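You operate a simulated robot arm through the tools that you are given. There is no shell and no other tool.

You run a simulated robot arm. Do the job below in one go: nothing can be reset, and whatever is moved stays where it is left.

Task
Plug in the leader, free the brake, wind to 25 N, then brake.
Fine: the leader goes in the brass socket; go by the pull gauge; do not overwind, the wire whips and parts.

It is judged by the outcome, as a careful person would: the job done as asked, and still so three seconds after it is handed in. It fails if anything else is knocked over, pushed out of place, dropped, spilled or broken.

Robot
A 7-joint arm with a two-finger parallel gripper, fixed in place. Base frame: the origin is on the floor under the middle of its stand, x ahead of it, y to its left, z up; the work surface is at about z = 800. Lengths are in mm, angles in rad, forces in N, time in s.
With the tool pointing down near the work surface it reaches from about 300 to 700 mm from the base axis. Its first joint turns from -1.152 to 1.152 rad. Payload 1.57 kg.
Tool frame: the origin (TCP) lies between the finger pads and is the grasp point; the fingertips stand 30 mm ahead of it; z points along the fingers, y is the line along which they close. The gripper opens to 110 mm. The fingers are 24 mm wide and 12 mm thick; the gripper's body (48 by 112 mm) begins 78 mm behind the TCP.
Orientation is that of the tool frame in the base frame, as a unit quaternion [w, x, y, z]. With the fingers straight down and closing along the base's y, the tool's x points along the base's -x, its y along +y and its z along -z.

Tools
- The arm moves only by the tool apply_moves. Its argument "moves" is a list of rows, each a list of 6 numbers: the shift along the tool's x, y, z in cm, then the turn, a rotation vector about the tool's x, y, z in rad. In form: [[dx, dy, dz, ax, ay, az], ...]. A call has 1 to 20 rows; each row shifts and turns the commanded pose from where the row before left it, along the tool's axes as they then stand. "gripper" is the closure, from 0 (fully open) to 1 (shut), set as the call begins (left out, the last holds). Each row takes 0.2 s and may step no farther than 50 mm and 0.15 rad from the row before; otherwise, or with a gripper value out of range, the whole call is refused. Where a pose cannot be reached the arm comes as near as it can. A force on the tool above 60 N (or 10 N above the force at the start of the call, whichever is more), or a blocked arm, ends the call early, and 0.2 s more pass. Each finger travels about 108 mm/s and halts on what it meets, pressing with about 36 N; the grip force reading is that of the motor and also rises with nothing between the fingers. The clock runs only during rows and for 0.2 s after the last one: add rows that do not move to give the fingers time. The reply holds the time, the measured pose of the TCP, the force on the tool along the base axes, the opening and the grip force, in the units named above and with some noise, with the torque about the TCP (base axes, N m) and any sound that the robot's microphone picked up.
- Cameras (640 x 400 px; columns grow to the right, rows downward): "scene" is fixed at [148.6, -382.5, 1401.9]; the picture's right is [0.89, -0.45, 0.00], its down [-0.26, -0.53, -0.81] and it looks along [0.36, 0.72, -0.59] (base axes); focal length 317 px, centre (320, 200). "wrist" rides on the gripper at [70, 16, -141] in the tool frame; the picture's right is [-0.23, 0.97, 0.00], its down [-0.86, -0.20, -0.48] and it looks along [-0.47, -0.11, 0.88] (tool axes); focal length 222 px, centre (320, 200). There is no depth. A picture from a camera that has moved, and an enlarged one, comes with that camera's place and axes in the base frame and with its lens.
- grab_frame(camera): a new picture of that camera. No time passes.
- enlarge(camera, box): a new picture of the part [left, top, right, bottom] of that camera's present view, enlarged. No time passes.
- job_done(): hands the job in; it is judged then, once.

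Nothing tells you positions but the pictures and the camera data. Unless the task says otherwise, let go and move clear before handing in.

The tools are called after "Request:" as name(argument=value, ...) on one line, values as JSON. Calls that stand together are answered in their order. apply_moves: Moves the arm, as the interface text tells. Its arguments: {"type":"object","properties":{"moves":{"type":"array"},"gripper":{"type":"number"}},"required":["moves"]} The other tools are called the same way: grab_frame (camera) takes a picture; enlarge (camera, box) takes an enlarged picture of a part of a camera's view; job_done () hands the job in.

At the start:

```text
t: 0.0
tcp_pos: [339.8, -9.6, 1183.3]
orientation: [-0.001, 0.0, 1.0, 0.0]
wrist_force: [-0.2, -0.8, -0.6]
torque: [-0.01, 0.03, -0.02]
opening: 110.3
grasp_force: 0.1
```

scene: 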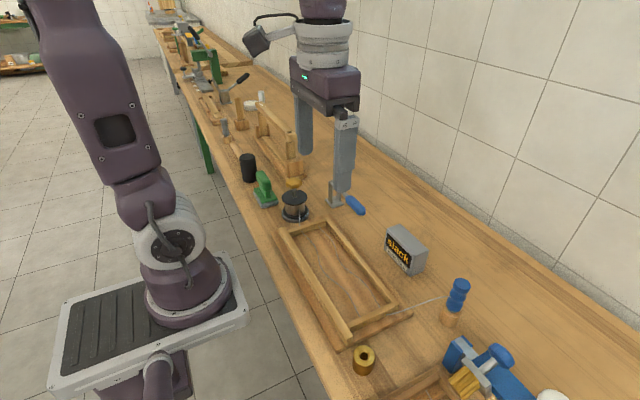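
wrist: 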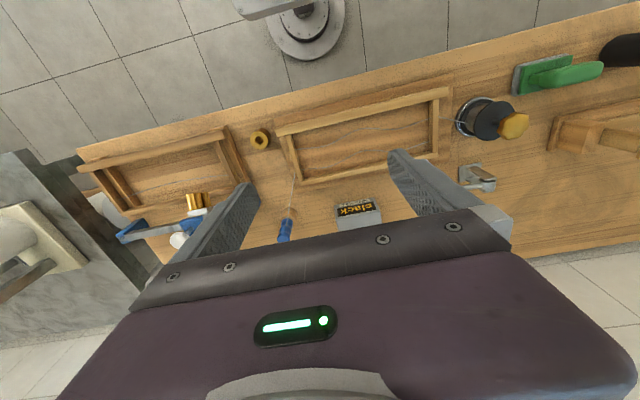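

I see a bench with a tray, a spool/drum (black with wooden knob), a lever with a blue handle, a "slack" display, a blue-handled leader on a wire, and a brass socket. I'll look closer before moving.

Request:
enlarge(camera="scene", box=[220, 140, 400, 252])

Request:
enlarge(camera="scene", box=[320, 220, 500, 332])

Request:
enlarge(camera="scene", box=[320, 270, 528, 400])

Request:
enlarge(camera="wrist", box=[220, 60, 540, 260])

```text
3.56 times, centred on (310, 196) of scene
camera zoom: at [148.6, -382.5, 1401.9], right [0.89, -0.45, 0.0], down [-0.26, -0.53, -0.81], along [0.36, 0.72, -0.59], focal length 1126 px, centre (356, 214)
```

zoom: 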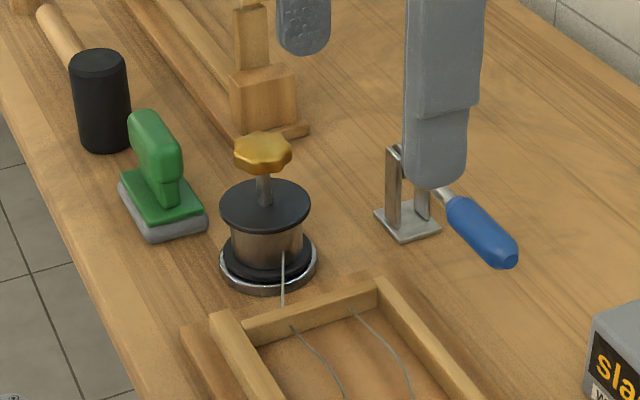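

```text
3.56 times, centred on (410, 276) of scene
camera zoom: at [148.6, -382.5, 1401.9], right [0.89, -0.45, 0.0], down [-0.26, -0.53, -0.81], along [0.36, 0.72, -0.59], focal length 1126 px, centre (0, -70)
```

zoom: 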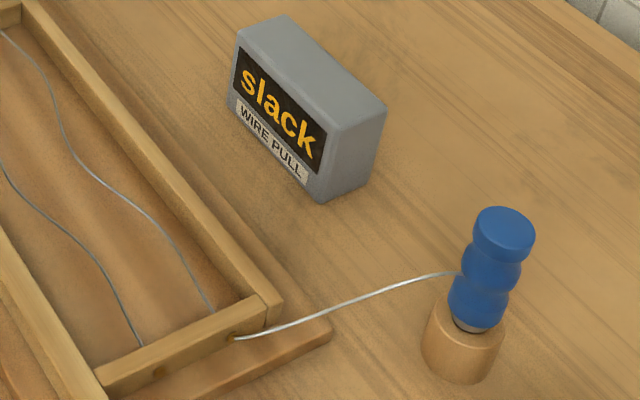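

```text
3.08 times, centred on (424, 335) of scene
camera zoom: at [148.6, -382.5, 1401.9], right [0.89, -0.45, 0.0], down [-0.26, -0.53, -0.81], along [0.36, 0.72, -0.59], focal length 974 px, centre (0, -215)
```

zoom: 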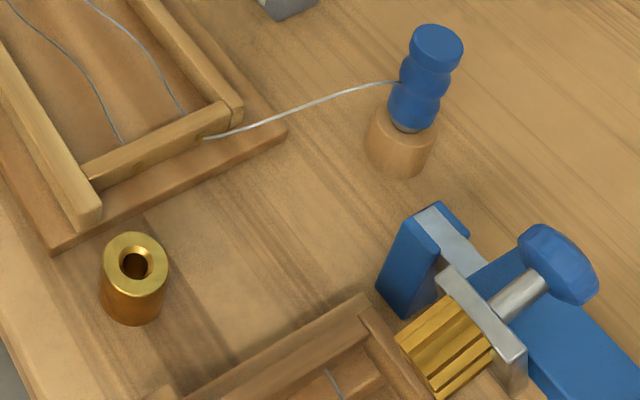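

```text
2.00 times, centred on (380, 160) of wrist
camera zoom: at [269.3, 6.5, 1324.3], right [0.23, 0.97, 0.0], down [0.86, -0.2, 0.48], along [0.47, -0.11, -0.88], focal length 444 px, centre (200, 280)
```

zoom: 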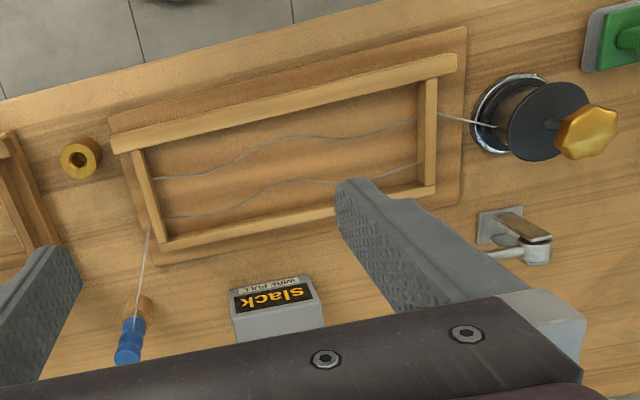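

The leader (blue handle, standing in a wooden rest) is at about (572,-152), the brass socket at about (353,-150), the winch knob near (422,326), and the brake lever near (560,320). I'll move high over the leader to look with the wrist camera.

Request:
apply_moves(moves=[[-4, -2.5, 1, 0, 0, 0], [-4, -2.5, 1, 0, 0, 0], [-4, -2.5, 1, 0, 0, 0], [-4, -2.5, 1, 0, 0, 0], [-2, -2, 1, 0, 0, 0], [0, 0, 2, 0, 0, 0], [0, 0, 2, 0, 0, 0]], gripper=0)

```text
t: 1.6
tcp_pos: [521.1, -129.5, 1092.9]
orientation: [0.0, 0.0, 1.0, 0.001]
wrist_force: [0.3, -0.6, 0.2]
torque: [-0.01, -0.03, 0.0]
opening: 109.8
grasp_force: 0.1
```

I'm now above the leader area and will look from here at the leader, socket and frame end.

Request:
grab_frame(camera="wrist")

Request:
grab_frame(camera="scene")

```text
taken
camera wrist: at [449.8, -114.1, 1233.7], right [0.23, 0.97, 0.0], down [0.86, -0.2, 0.48], along [0.47, -0.11, -0.88], focal length 222 px, centre (320, 200)
```

wrist: 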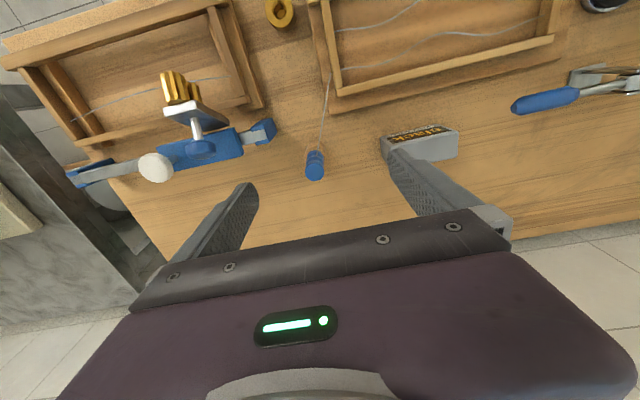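

```text
taken
```

scene: 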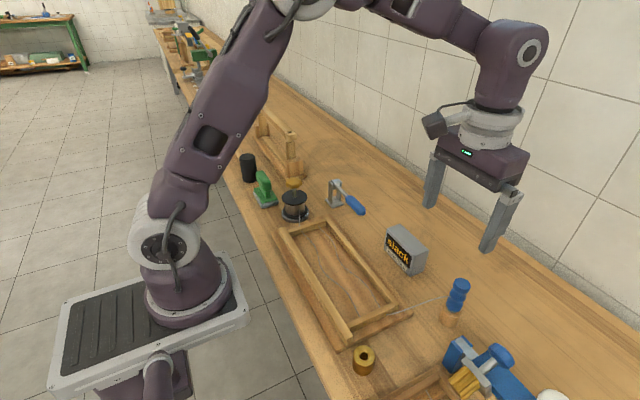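

Request:
enlarge(camera="scene", box=[250, 160, 378, 240])

Request:
enlarge(camera="wrist", box=[480, 30, 640, 130])

Request:
enlarge(camera="scene", box=[410, 260, 500, 340])

Request:
enlarge(camera="wrist", box=[260, 120, 380, 195])

Request:
enlarge(camera="scene", box=[330, 330, 410, 390])

```text
5.00 times, centred on (314, 200) of scene
camera zoom: at [148.6, -382.5, 1401.9], right [0.89, -0.45, 0.0], down [-0.26, -0.53, -0.81], along [0.36, 0.72, -0.59], focal length 1583 px, centre (350, 200)
```

zoom: 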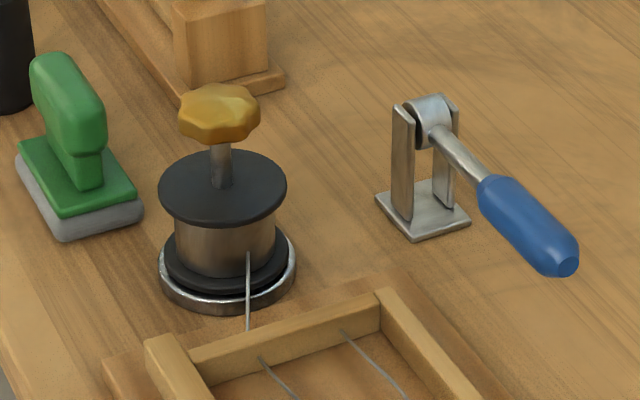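

```text
4.00 times, centred on (560, 80) of wrist
camera zoom: at [449.8, -114.1, 1233.7], right [0.23, 0.97, 0.0], down [0.86, -0.2, 0.48], along [0.47, -0.11, -0.88], focal length 888 px, centre (-640, 680)
```

zoom: 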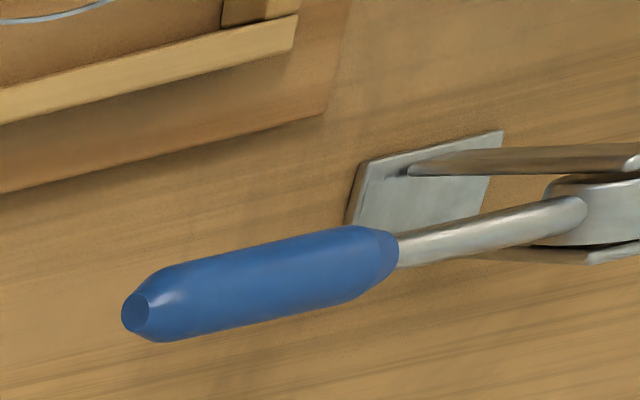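

```text
5.00 times, centred on (455, 300) of scene
camera zoom: at [148.6, -382.5, 1401.9], right [0.89, -0.45, 0.0], down [-0.26, -0.53, -0.81], along [0.36, 0.72, -0.59], focal length 1583 px, centre (-355, -300)
```

zoom: 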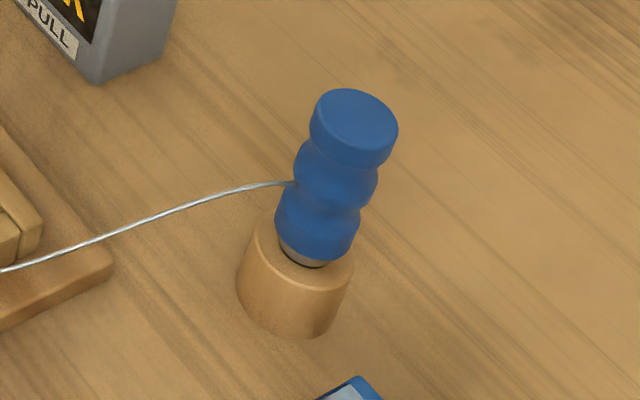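

```text
5.33 times, centred on (320, 158) of wrist
camera zoom: at [449.8, -114.1, 1233.7], right [0.23, 0.97, 0.0], down [0.86, -0.2, 0.48], along [0.47, -0.11, -0.88], focal length 1185 px, centre (320, 427)
```

zoom: 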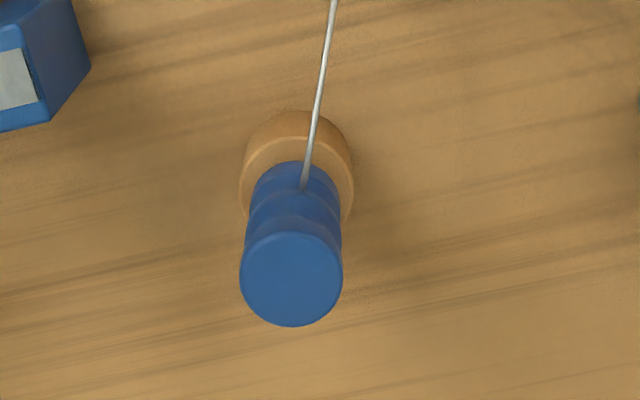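

```text
6.67 times, centred on (370, 360) of scene
camera zoom: at [148.6, -382.5, 1401.9], right [0.89, -0.45, 0.0], down [-0.26, -0.53, -0.81], along [0.36, 0.72, -0.59], focal length 2111 px, centre (-13, -867)
```

zoom: 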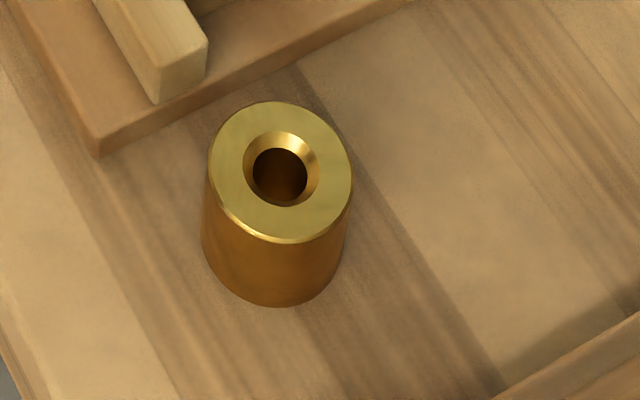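

The leader's axis is at about (574.5,-152), its top at z≈906 and 30 mm in diameter. The socket has a round hole at about (352.5,-155), top z≈834. I'll centre over the leader with the fingers partly closed and check the alignment.

Request:
apply_moves(moves=[[-2.7, -1.15, 2.5, 0, 0, 0], [-2.65, -1.1, 2.5, 0, 0, 0], [0, 0, 2.3, 0, 0, 0], [0, 0, 2, 0, 0, 0]], gripper=0.42)

Request:
grab_frame(camera="wrist")

Request:
grab_frame(camera="scene")

```text
t: 2.6
tcp_pos: [573.0, -153.6, 1000.3]
orientation: [0.0, 0.0, 1.0, 0.0]
wrist_force: [0.5, 0.3, 0.1]
torque: [-0.03, 0.01, -0.03]
opening: 63.7
grasp_force: 0.0
```

```text
taken
camera wrist: at [502.7, -137.0, 1140.9], right [0.23, 0.97, 0.0], down [0.85, -0.2, 0.48], along [0.47, -0.11, -0.88], focal length 222 px, centre (320, 200)
```

wrist: 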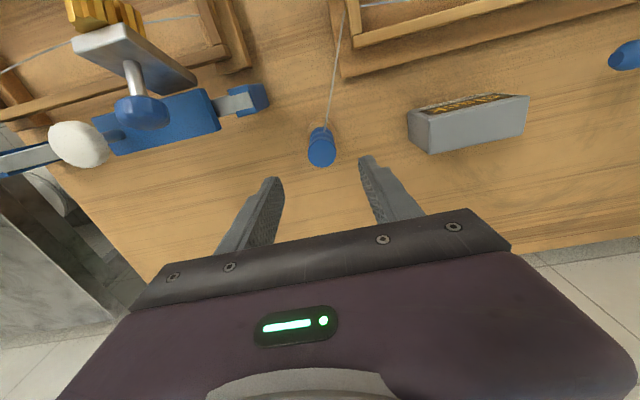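

```text
taken
```

scene: 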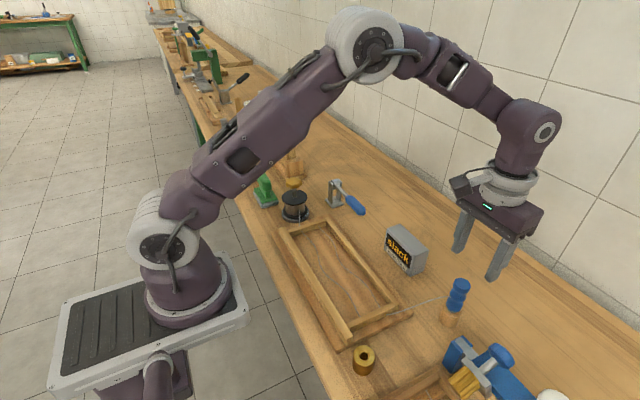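

The leader's top projects to (574.5,-152.6), in line with the tool. I'll descend so the fingers straddle the handle.

Request:
apply_moves(moves=[[-0.1, 0, 4, 0, 0, 0], [0, 0, 4, 0, 0, 0], [0, 0, 3, 0, 0, 0], [0, 0, 1.5, 0, 0, 0], [0, 0, 0.6, 0, 0, 0], [0, 0, 0, 0, 0, 0]])

Request:
grab_frame(camera="wrist")

Request:
enlarge(camera="scene", box=[380, 210, 540, 340])

```text
t: 4.0
tcp_pos: [574.4, -151.6, 867.6]
orientation: [0.0, -0.001, 1.0, 0.0]
wrist_force: [-0.2, 0.0, 0.0]
torque: [-0.04, 0.02, -0.01]
opening: 63.8
grasp_force: 0.1
```

```text
taken
camera wrist: at [504.1, -136.0, 1008.9], right [0.23, 0.97, 0.0], down [0.86, -0.2, 0.48], along [0.47, -0.11, -0.88], focal length 222 px, centre (320, 200)
```

wrist: 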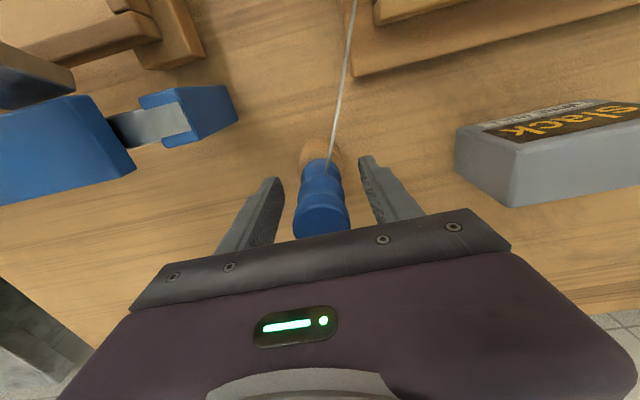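

```text
3.08 times, centred on (460, 275) of scene
camera zoom: at [148.6, -382.5, 1401.9], right [0.89, -0.45, 0.0], down [-0.26, -0.53, -0.81], along [0.36, 0.72, -0.59], focal length 974 px, centre (-111, -31)
```

zoom: 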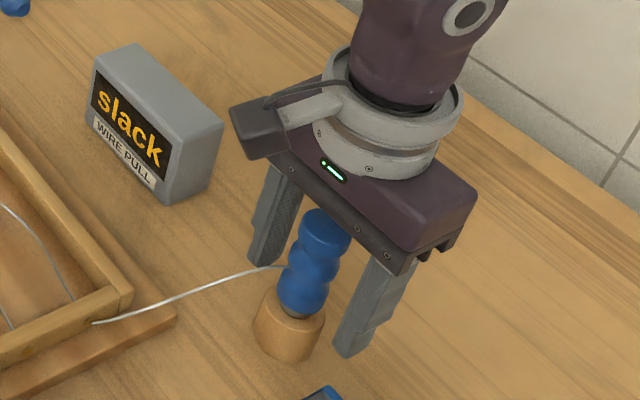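

The fingers straddle the handle and the wire is clear of them. I'll close on it now.

Request:
apply_moves(moves=[[0, 0, 0, 0, 0, 0], [0, 0, 0, 0, 0, 0], [0, 0, 0, 0, 0, 0], [0, 0, 0, 0, 0, 0]], gripper=1)

Request:
grab_frame(camera="wrist")

```text
t: 5.0
tcp_pos: [573.6, -151.5, 868.7]
orientation: [0.0, 0.0, 1.0, 0.0]
wrist_force: [0.1, 0.8, 0.6]
torque: [-0.02, 0.01, 0.02]
opening: 28.6
grasp_force: 35.6
```

```text
taken
camera wrist: at [504.1, -135.9, 1009.1], right [0.23, 0.97, 0.0], down [0.86, -0.2, 0.48], along [0.47, -0.11, -0.88], focal length 222 px, centre (320, 200)
```

wrist: 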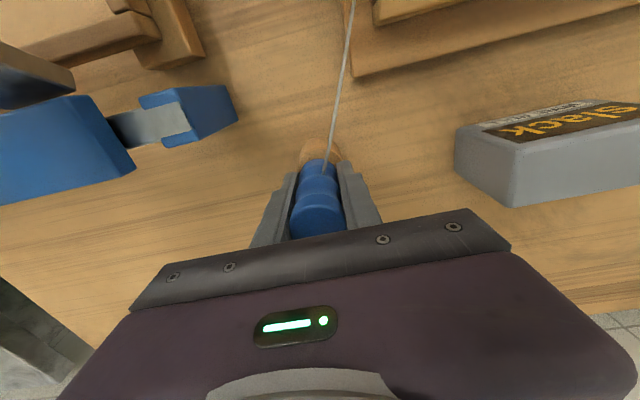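

The handle is gripped with an opening of 28.6 mm. I'll lift it straight up gently.

Request:
apply_moves(moves=[[0, 0, -0.5, 0, 0, 0], [0, 0, -1, 0, 0, 0], [0, 0, -1.5, 0, 0, 0], [0, 0, -2, 0, 0, 0], [0, 0, -2, 0, 0, 0], [0, 0, 0, 0, 0, 0]])

Request:
grab_frame(camera="wrist")

Request:
enlarge(camera="scene", box=[380, 190, 540, 340])

```text
t: 6.4
tcp_pos: [574.8, -151.6, 938.2]
orientation: [0.0, 0.0, 1.0, 0.0]
wrist_force: [-0.1, 0.1, -0.4]
torque: [-0.02, -0.02, -0.01]
opening: 28.9
grasp_force: 36.2
```

```text
taken
camera wrist: at [503.8, -135.5, 1079.9], right [0.23, 0.97, 0.0], down [0.86, -0.2, 0.48], along [0.47, -0.11, -0.88], focal length 222 px, centre (320, 200)
```

wrist: 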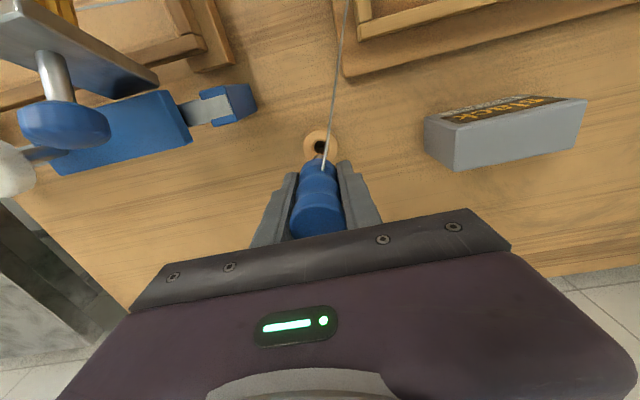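

```text
2.67 times, centred on (460, 265) of scene
camera zoom: at [148.6, -382.5, 1401.9], right [0.89, -0.45, 0.0], down [-0.26, -0.53, -0.81], along [0.36, 0.72, -0.59], focal length 844 px, centre (-53, 27)
```

zoom: 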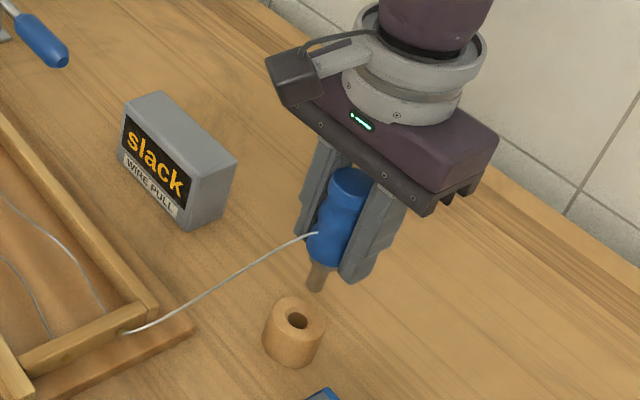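

The leader is out of the rest. I'll check the pin, then the path to the socket.

Request:
enlarge(camera="scene", box=[430, 240, 510, 340])

Request:
enlarge(camera="wrist", box=[270, 110, 390, 240])

```text
4.00 times, centred on (470, 290) of scene
camera zoom: at [148.6, -382.5, 1401.9], right [0.89, -0.45, 0.0], down [-0.26, -0.53, -0.81], along [0.36, 0.72, -0.59], focal length 1267 px, centre (-280, -160)
```

zoom: 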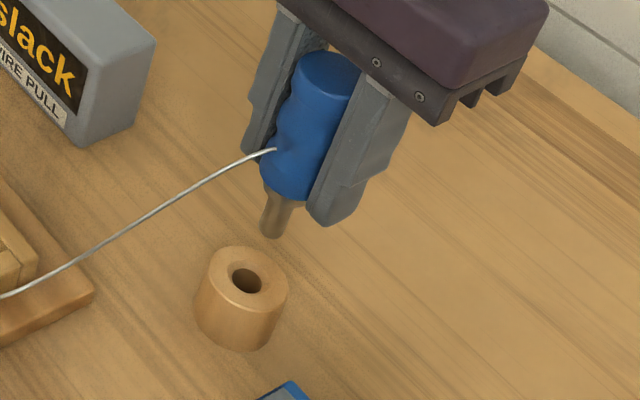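

```text
3.08 times, centred on (330, 175) of wrist
camera zoom: at [503.8, -135.5, 1079.9], right [0.23, 0.97, 0.0], down [0.86, -0.2, 0.48], along [0.47, -0.11, -0.88], focal length 684 px, centre (289, 277)
```

zoom: 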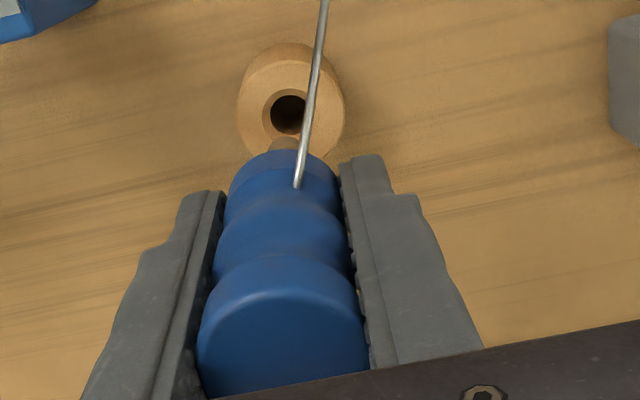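

The pin is about 29 mm long, with its tip about 73 mm below the TCP. The socket is across the frame end, so I'll carry the leader there, yawing as I go so the wire stays clear of the fingers.

Request:
apply_moves(moves=[[0, 0, -2.2, 0, 0, 0], [1.85, -0.03, 0, 0, 0, 0.15], [1.825, -0.306, 0, 0, 0, 0.15], [1.758, -0.575, 0, 0, 0, 0.15], [1.653, -0.832, 0, 0, 0, 0.15], [1.51, -1.069, 0, 0, 0, 0.15], [1.333, -1.283, 0, 0, 0, 0.15], [0, 0, 0, 0, 0, 0]])

Request:
grab_frame(camera="wrist")

Request:
grab_frame(camera="scene")

```text
t: 8.2
tcp_pos: [463.7, -153.7, 960.4]
orientation: [0.0, 0.436, 0.9, 0.001]
wrist_force: [0.4, -0.1, -1.0]
torque: [-0.02, -0.01, -0.02]
opening: 29.0
grasp_force: 35.9
```

```text
taken
camera wrist: at [432.4, -89.0, 1101.6], right [0.9, 0.43, 0.0], down [0.37, -0.79, 0.48], along [0.2, -0.43, -0.88], focal length 222 px, centre (320, 200)
```

wrist: 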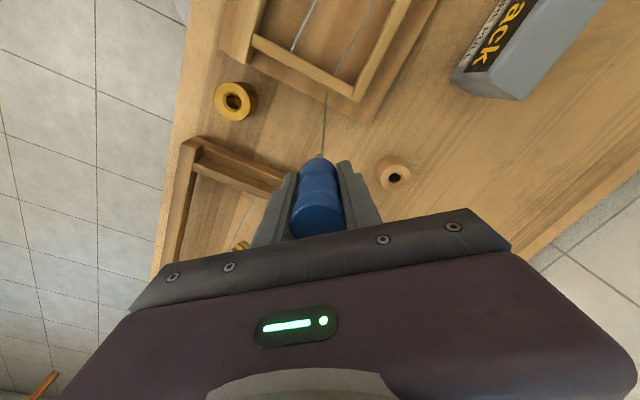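

```text
taken
```

scene: 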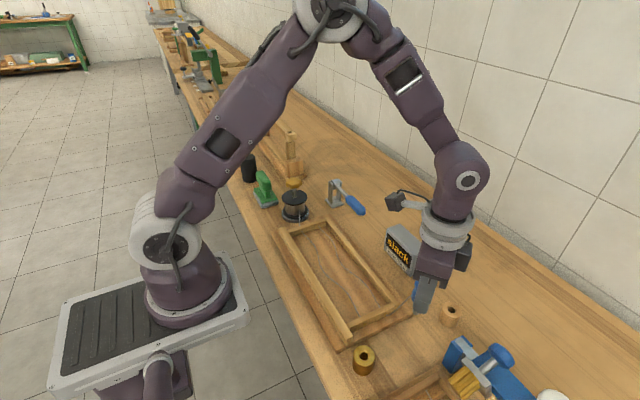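

The yaw works and the wire leads cleanly. I'll continue the second half to above the socket.

Request:
apply_moves(moves=[[1.148, -1.447, 0, 0, 0, 0.15], [0.919, -1.602, 0, 0, 0, 0.15], [0.669, -1.721, 0, 0, 0, 0.15], [0.4045, -1.802, 0, 0, 0, 0.15], [0.1306, -1.842, 0, 0, 0, 0.15], [-0.146, -1.841, 0, 0, 0, 0.15], [0, 0, 0, 0, 0, 0]])

Request:
grab_frame(camera="wrist")

Request:
enlarge(camera="scene", box=[300, 250, 460, 400])

```text
t: 9.8
tcp_pos: [351.3, -152.5, 961.6]
orientation: [0.0, 0.784, 0.621, -0.001]
wrist_force: [0.6, -0.7, -0.3]
torque: [0.0, -0.02, -0.01]
opening: 29.0
grasp_force: 36.0
```

```text
taken
camera wrist: at [382.7, -90.6, 1102.0], right [0.9, -0.44, 0.0], down [-0.39, -0.79, 0.48], along [-0.21, -0.43, -0.88], focal length 222 px, centre (320, 200)
```

wrist: 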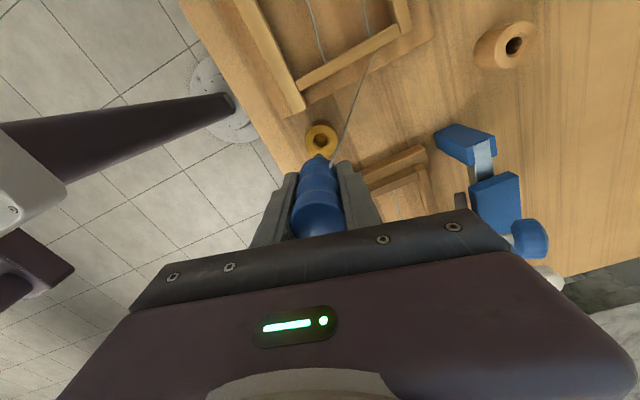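

```text
2.67 times, centred on (380, 325) of scene
camera zoom: at [148.6, -382.5, 1401.9], right [0.89, -0.45, 0.0], down [-0.26, -0.53, -0.81], along [0.36, 0.72, -0.59], focal length 844 px, centre (160, -133)
```

zoom: 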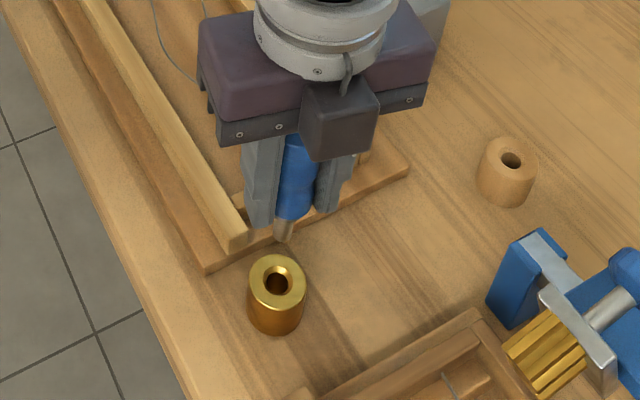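

The leader is nearly above the socket. I'll enlarge both views to measure the lateral offset precisely.

Request:
enlarge(camera="wrist", box=[280, 110, 376, 170])

Request:
enlarge(camera="scene", box=[340, 310, 436, 370])

```text
6.67 times, centred on (328, 140) of wrist
camera zoom: at [382.7, -90.6, 1102.0], right [0.9, -0.44, 0.0], down [-0.39, -0.79, 0.48], along [-0.21, -0.43, -0.88], focal length 1481 px, centre (267, 600)
```

zoom: 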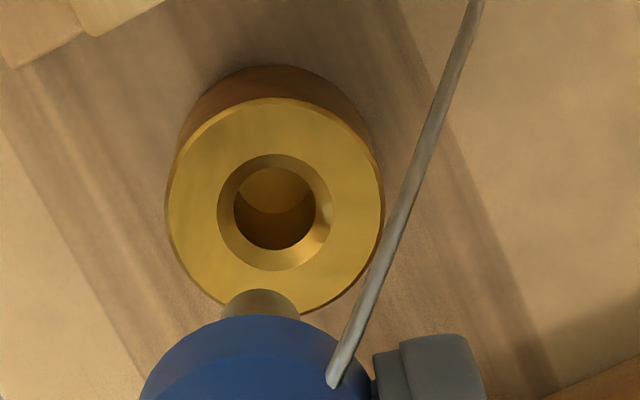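

```text
6.67 times, centred on (388, 340) of scene
camera zoom: at [148.6, -382.5, 1401.9], right [0.89, -0.45, 0.0], down [-0.26, -0.53, -0.81], along [0.36, 0.72, -0.59], focal length 2111 px, centre (-133, -733)
```

zoom: 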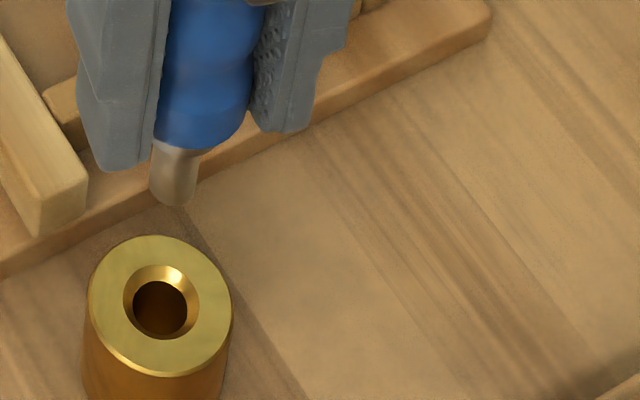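

By combining both cameras, the pin needs to shift about (+3, +1) mm in base to be over the hole, and the socket top is near z≈829. I'll correct that and descend part way to re-measure.

Request:
apply_moves(moves=[[0.146, 0.274, 1.5, 0, 0, 0], [0, 0, 1.5, 0, 0, 0], [0, 0, 1.5, 0, 0, 0], [0, 0, 0, 0, 0, 0]])

Request:
enlarge(camera="wrist", box=[272, 120, 368, 180])

Request:
enlarge(camera="scene", box=[324, 320, 420, 380])

```text
t: 10.8
tcp_pos: [354.9, -152.3, 918.0]
orientation: [0.0, 0.783, 0.622, 0.0]
wrist_force: [0.4, 0.0, 0.4]
torque: [-0.04, 0.02, -0.01]
opening: 28.8
grasp_force: 36.0
```

```text
6.67 times, centred on (320, 150) of wrist
camera zoom: at [386.4, -89.2, 1058.1], right [0.9, -0.44, 0.0], down [-0.39, -0.79, 0.48], along [-0.21, -0.43, -0.88], focal length 1481 px, centre (320, 533)
```

zoom: 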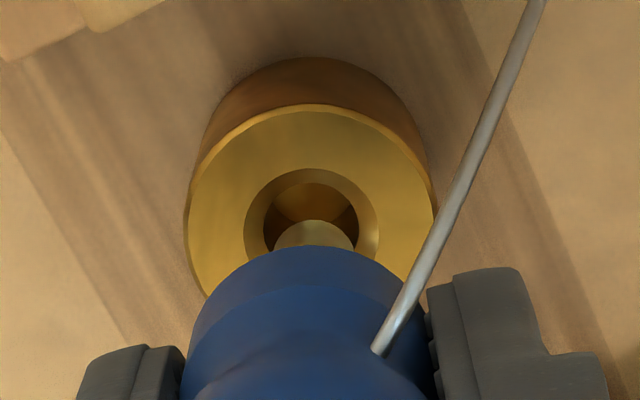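

```text
6.67 times, centred on (372, 350) of scene
camera zoom: at [148.6, -382.5, 1401.9], right [0.89, -0.45, 0.0], down [-0.26, -0.53, -0.81], along [0.36, 0.72, -0.59], focal length 2111 px, centre (-27, -800)
```

zoom: 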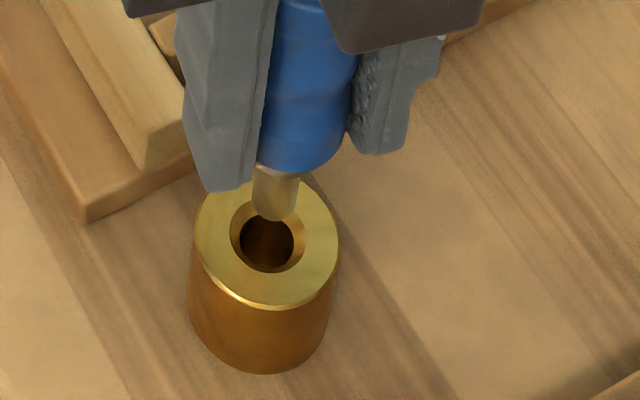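

The remaining offset is about (-1, -0.6) mm, and pin ≈12.6 mm versus hole ≈15 mm with a chamfer. I'll correct it and come closer.

Request:
apply_moves(moves=[[-0.08, -0.08, 0.4, 0, 0, 0], [0, 0, 0.5, 0, 0, 0], [0, 0, 0, 0, 0, 0]])

Request:
enlarge(camera="wrist", box=[272, 120, 368, 180])

Request:
enlarge(camera="scene", box=[324, 320, 420, 380])

```text
t: 11.6
tcp_pos: [354.1, -154.6, 907.0]
orientation: [0.001, 0.784, 0.621, 0.0]
wrist_force: [0.0, -0.2, 0.2]
torque: [0.0, -0.03, -0.01]
opening: 28.8
grasp_force: 35.9
```

```text
6.67 times, centred on (320, 150) of wrist
camera zoom: at [385.2, -89.7, 1048.8], right [0.9, -0.44, 0.0], down [-0.39, -0.79, 0.48], along [-0.21, -0.43, -0.88], focal length 1481 px, centre (320, 533)
```

zoom: 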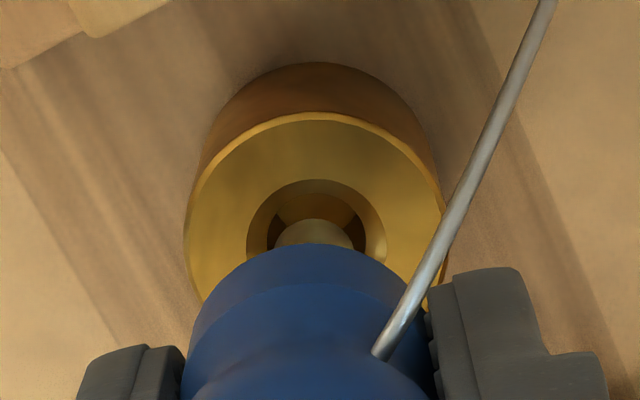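

```text
6.67 times, centred on (372, 350) of scene
camera zoom: at [148.6, -382.5, 1401.9], right [0.89, -0.45, 0.0], down [-0.26, -0.53, -0.81], along [0.36, 0.72, -0.59], focal length 2111 px, centre (-27, -800)
```

zoom: 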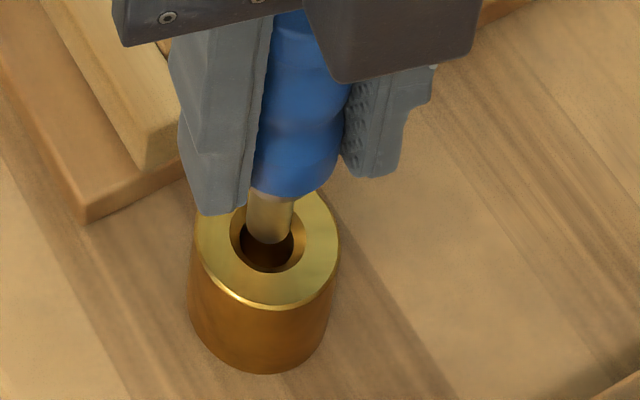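

The pin tip is centred over the hole within about 0.5 mm. I'll lower gently into the chamfer while watching force.

Request:
apply_moves(moves=[[0, 0, 0.3, 0, 0, 0], [0, 0, 0.3, 0, 0, 0], [0, 0, 0.3, 0, 0, 0], [0, 0, 0.3, 0, 0, 0], [0, 0, 0, 0, 0, 0]])

Request:
enlarge(camera="scene", box=[324, 320, 420, 380])

Request:
enlarge(camera="wrist", box=[272, 120, 368, 180])

```text
t: 12.8
tcp_pos: [353.9, -152.9, 895.0]
orientation: [0.0, 0.783, 0.622, -0.001]
wrist_force: [0.1, -0.2, -0.8]
torque: [0.02, -0.01, -0.01]
opening: 29.0
grasp_force: 35.9
```

```text
6.67 times, centred on (372, 350) of scene
camera zoom: at [148.6, -382.5, 1401.9], right [0.89, -0.45, 0.0], down [-0.26, -0.53, -0.81], along [0.36, 0.72, -0.59], focal length 2111 px, centre (-27, -800)
```

zoom: 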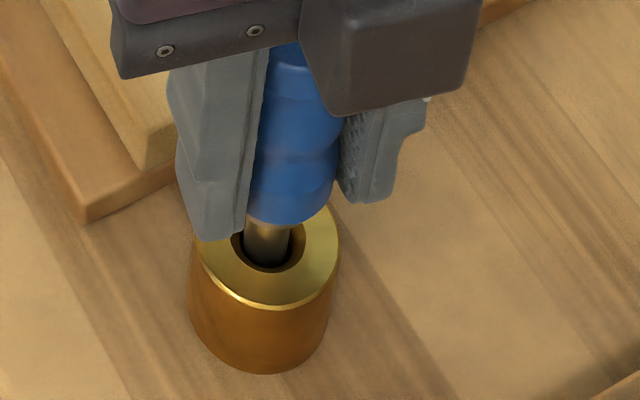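

```text
6.67 times, centred on (320, 150) of wrist
camera zoom: at [385.3, -89.8, 1036.5], right [0.9, -0.44, 0.0], down [-0.39, -0.79, 0.48], along [-0.21, -0.43, -0.88], focal length 1481 px, centre (320, 533)
```

zoom: 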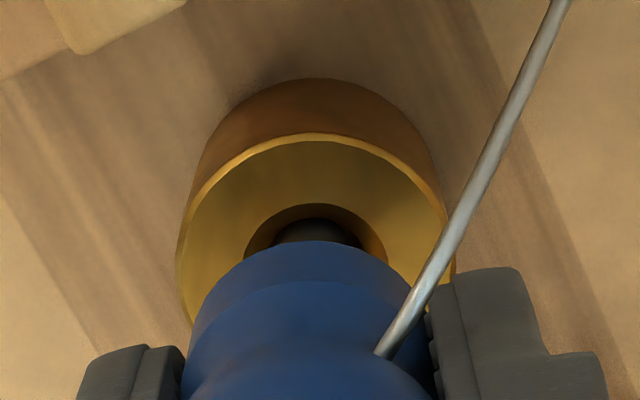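

The pin has entered the hole with no contact force. I'll continue down to seat it.

Request:
apply_moves(moves=[[0, 0, 0.3, 0, 0, 0], [0, 0, 0.3, 0, 0, 0], [0, 0, 0.3, 0, 0, 0], [0, 0, 0.3, 0, 0, 0], [0, 0, 0.3, 0, 0, 0], [0, 0, 0, 0, 0, 0]])

Request:
enlarge(camera="scene", box=[324, 320, 420, 380])

```text
t: 14.2
tcp_pos: [354.5, -154.2, 879.9]
orientation: [0.0, 0.783, 0.622, 0.0]
wrist_force: [-0.3, -1.2, -1.0]
torque: [0.02, 0.03, -0.01]
opening: 29.0
grasp_force: 35.9
```

```text
6.67 times, centred on (372, 350) of scene
camera zoom: at [148.6, -382.5, 1401.9], right [0.89, -0.45, 0.0], down [-0.26, -0.53, -0.81], along [0.36, 0.72, -0.59], focal length 2111 px, centre (-27, -800)
```

zoom: 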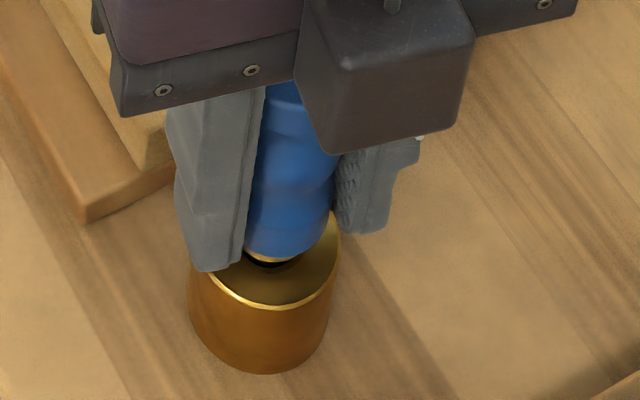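

Only a few millimetres remain. I'll go down in small steps and watch for the seating force or a click.

Request:
apply_moves(moves=[[0, 0, 0.15, 0, 0, 0], [0, 0, 0.15, 0, 0, 0], [0, 0, 0.15, 0, 0, 0], [0, 0, 0, 0, 0, 0]])

Request:
enlarge(camera="scene", box=[324, 320, 420, 380])

```text
t: 15.2
tcp_pos: [354.7, -153.9, 874.9]
orientation: [0.001, 0.784, 0.621, 0.001]
wrist_force: [1.0, 0.5, 22.9]
torque: [0.07, -0.42, 0.04]
opening: 28.7
grasp_force: 35.6
```

```text
6.67 times, centred on (372, 350) of scene
camera zoom: at [148.3, -382.4, 1402.0], right [0.89, -0.45, 0.0], down [-0.26, -0.53, -0.81], along [0.36, 0.72, -0.59], focal length 2111 px, centre (-27, -800)
```

zoom: 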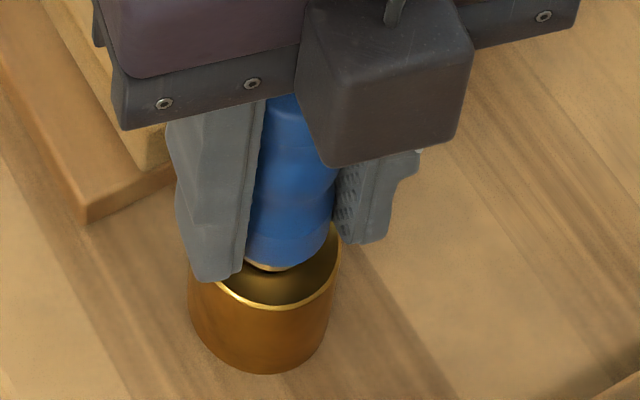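

There is 23 N of upward force, so it's touching something. I'll press slightly more to see whether it seats with a click.

Request:
apply_moves(moves=[[0, 0, 0.1, 0, 0, 0], [0, 0, 0.1, 0, 0, 0], [0, 0, 0, 0, 0, 0]])

Request:
enlarge(camera="scene", box=[324, 320, 420, 380])

Request:
enlarge(camera="wrist", box=[256, 110, 384, 190])

```text
t: 16.0
tcp_pos: [353.8, -153.9, 872.5]
orientation: [0.001, 0.783, 0.621, -0.001]
wrist_force: [5.5, -4.9, 19.8]
torque: [-0.16, 0.04, 0.01]
opening: 29.0
grasp_force: 35.8
```

```text
6.67 times, centred on (372, 350) of scene
camera zoom: at [148.5, -382.4, 1401.9], right [0.89, -0.45, 0.0], down [-0.26, -0.53, -0.81], along [0.36, 0.72, -0.59], focal length 2111 px, centre (-27, -800)
```

zoom: 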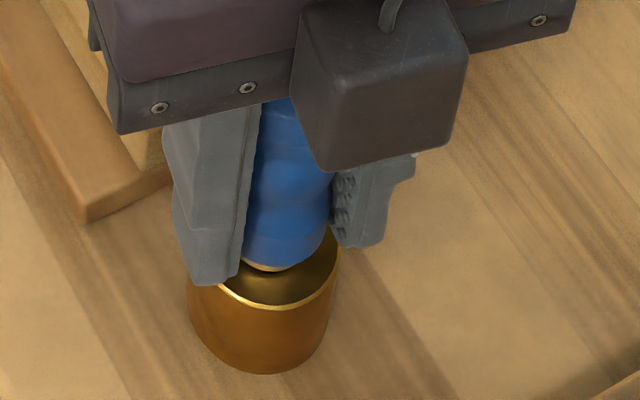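

```text
5.00 times, centred on (320, 150) of wrist
camera zoom: at [385.1, -89.8, 1014.5], right [0.9, -0.44, 0.0], down [-0.39, -0.79, 0.48], along [-0.21, -0.43, -0.88], focal length 1111 px, centre (320, 450)
```

zoom: 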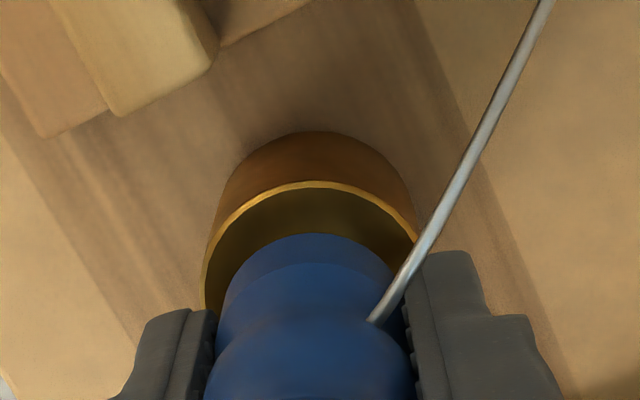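

The handle is moving down together with the fingers at about 20 N, so it looks like a friction or detent fit. I'll relieve the side load a little and keep pressing.

Request:
apply_moves(moves=[[-0.02, 0.05, 0.05, 0, 0, 0], [0, 0, 0.1, 0, 0, 0], [0, 0, 0.1, 0, 0, 0], [0, 0, 0, 0, 0, 0]])

Request:
enlarge(camera="scene", box=[324, 320, 420, 380])

```text
t: 17.0
tcp_pos: [353.5, -153.2, 870.4]
orientation: [-0.001, 0.783, 0.622, 0.0]
wrist_force: [-3.5, -1.4, 10.7]
torque: [0.05, 0.34, 0.04]
opening: 28.9
grasp_force: 35.8
```

```text
6.67 times, centred on (372, 350) of scene
camera zoom: at [148.4, -382.4, 1401.9], right [0.89, -0.45, 0.0], down [-0.26, -0.53, -0.81], along [0.36, 0.72, -0.59], focal length 2111 px, centre (-27, -800)
```

zoom: 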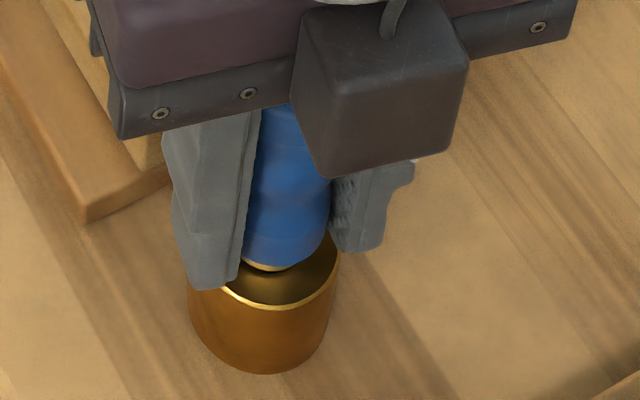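

The fingers are now sliding on the handle, so the leader has reached its stop with only its collar showing. I'll open gently and check how it sits.

Request:
apply_moves(moves=[[0, 0, -0.1, 0, 0, 0], [0, 0, 0, 0, 0, 0], [0, 0, 0, 0, 0, 0]], gripper=0.45)

Request:
enlarge(camera="wrist", box=[256, 110, 384, 190])

Request:
enlarge(camera="scene", box=[324, 310, 420, 380])

Request:
grab_frame(camera="scene")

```text
t: 17.8
tcp_pos: [355.3, -153.3, 872.4]
orientation: [0.0, 0.783, 0.622, 0.0]
wrist_force: [0.7, 0.3, 0.6]
torque: [0.01, 0.03, 0.01]
opening: 60.4
grasp_force: 0.0
```

```text
5.00 times, centred on (320, 150) of wrist
camera zoom: at [386.4, -89.9, 1013.6], right [0.9, -0.44, 0.0], down [-0.39, -0.79, 0.48], along [-0.21, -0.43, -0.88], focal length 1111 px, centre (320, 450)
```

zoom: 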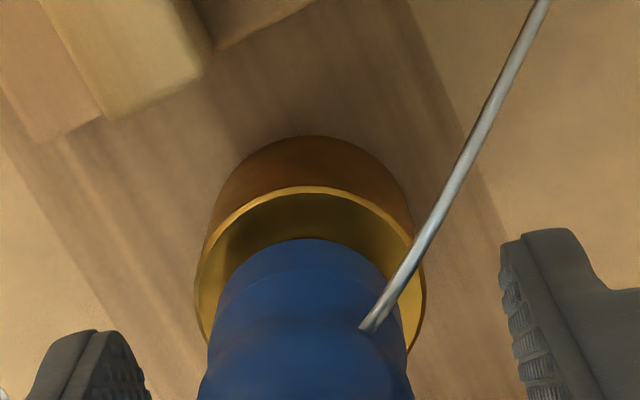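

```text
5.71 times, centred on (372, 345) of scene
camera zoom: at [148.6, -382.5, 1401.9], right [0.89, -0.45, 0.0], down [-0.26, -0.53, -0.81], along [0.36, 0.72, -0.59], focal length 1810 px, centre (23, -629)
```

zoom: 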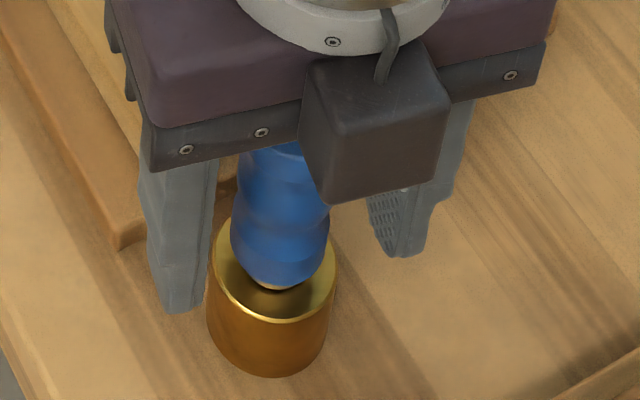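

```text
taken
```

scene: 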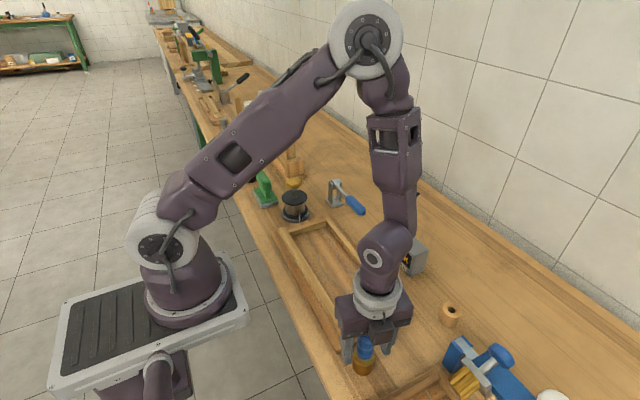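

It has been released and stands in the socket. I'll rise straight up and look again without the gripper in the way.

Request:
apply_moves(moves=[[0, 0, -2, 0, 0, 0], [0, 0, -3, 0, 0, 0], [0, 0, -4, 0, 0, 0], [0, 0, -4, 0, 0, 0], [0, 0, 0, 0, 0, 0]])

Request:
enlarge(camera="wrist", box=[256, 100, 384, 180])

Request:
enlarge(camera="scene", box=[324, 310, 420, 380])

Request:
grab_frame(camera="wrist")

```text
t: 19.0
tcp_pos: [356.0, -152.7, 1002.0]
orientation: [0.0, 0.783, 0.622, -0.001]
wrist_force: [-0.1, 0.0, -1.2]
torque: [0.0, -0.01, 0.01]
opening: 60.5
grasp_force: 0.1
```

```text
5.00 times, centred on (320, 140) of wrist
camera zoom: at [386.8, -89.2, 1142.8], right [0.9, -0.44, 0.0], down [-0.39, -0.79, 0.48], along [-0.21, -0.43, -0.88], focal length 1111 px, centre (320, 500)
```

zoom: 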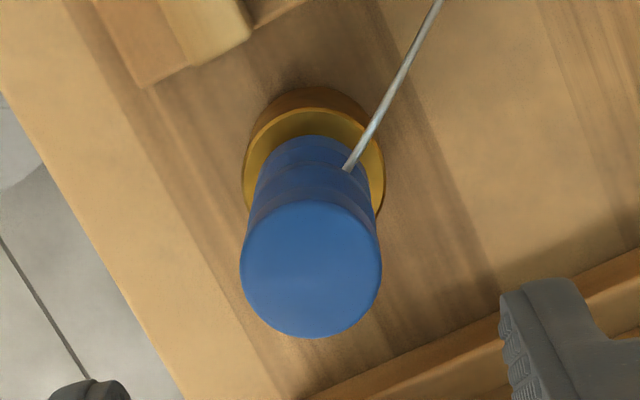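

```text
5.71 times, centred on (372, 345) of scene
camera zoom: at [148.6, -382.5, 1401.9], right [0.89, -0.45, 0.0], down [-0.26, -0.53, -0.81], along [0.36, 0.72, -0.59], focal length 1810 px, centre (23, -629)
```

zoom: 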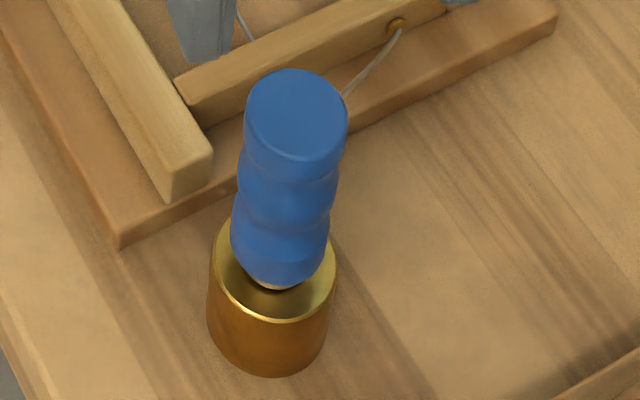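

```text
taken
camera wrist: at [386.8, -89.2, 1142.8], right [0.9, -0.44, 0.0], down [-0.39, -0.79, 0.48], along [-0.21, -0.43, -0.88], focal length 222 px, centre (320, 200)
```

wrist: 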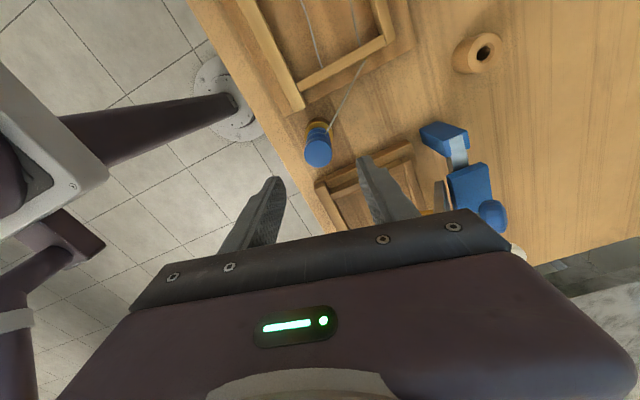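

The leader stands upright in the socket. To be sure it's home rather than resting on a detent, I'll close the fingers and press gently on its top.

Request:
apply_moves(moves=[[0, 0, 1, 0, 0, 0], [0, 0, 1.5, 0, 0, 0], [0, 0, 1.5, 0, 0, 0], [0, 0, 1, 0, 0, 0], [0, 0, 0, 0, 0, 0]], gripper=1)

Request:
enlarge(camera="scene", box=[324, 290, 420, 380])

Request:
enlarge(camera="wrist", box=[256, 120, 384, 200])

```text
t: 20.2
tcp_pos: [354.4, -154.6, 951.0]
orientation: [0.0, 0.783, 0.621, 0.0]
wrist_force: [-0.7, 0.0, -0.7]
torque: [-0.01, -0.01, -0.01]
opening: 0.0
grasp_force: 21.6
```

```text
4.44 times, centred on (372, 335) of scene
camera zoom: at [148.6, -382.5, 1401.9], right [0.89, -0.45, 0.0], down [-0.26, -0.53, -0.81], along [0.36, 0.72, -0.59], focal length 1408 px, centre (89, -400)
```

zoom: 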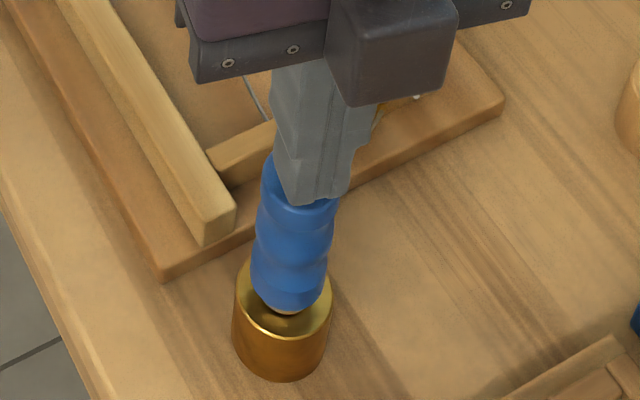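

```text
5.00 times, centred on (320, 160) of wrist
camera zoom: at [385.5, -90.5, 1092.5], right [0.9, -0.44, 0.0], down [-0.39, -0.79, 0.48], along [-0.21, -0.43, -0.88], focal length 1111 px, centre (320, 400)
```

zoom: 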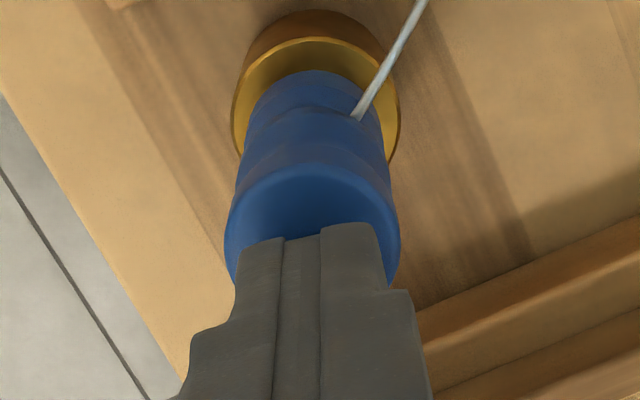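

The closed fingertips are just above the handle's top, so I'll lower in small steps until they touch and press lightly.

Request:
apply_moves(moves=[[0, 0, 0.3, 0, 0, 0], [0, 0, 0.2, 0, 0, 0], [0, 0, 0.15, 0, 0, 0], [0, 0, 0.1, 0, 0, 0], [0, 0, 0, 0, 0, 0]])

```text
t: 21.0
tcp_pos: [356.9, -154.4, 947.6]
orientation: [0.004, 0.783, 0.622, 0.002]
wrist_force: [-0.8, 0.0, 25.4]
torque: [0.2, 0.05, 0.01]
opening: 0.0
grasp_force: 21.4
stopped in row 4: the force on the tool passed its limit at 68 N (the readings are from after the stop); the commanded pose is now the measured one
```

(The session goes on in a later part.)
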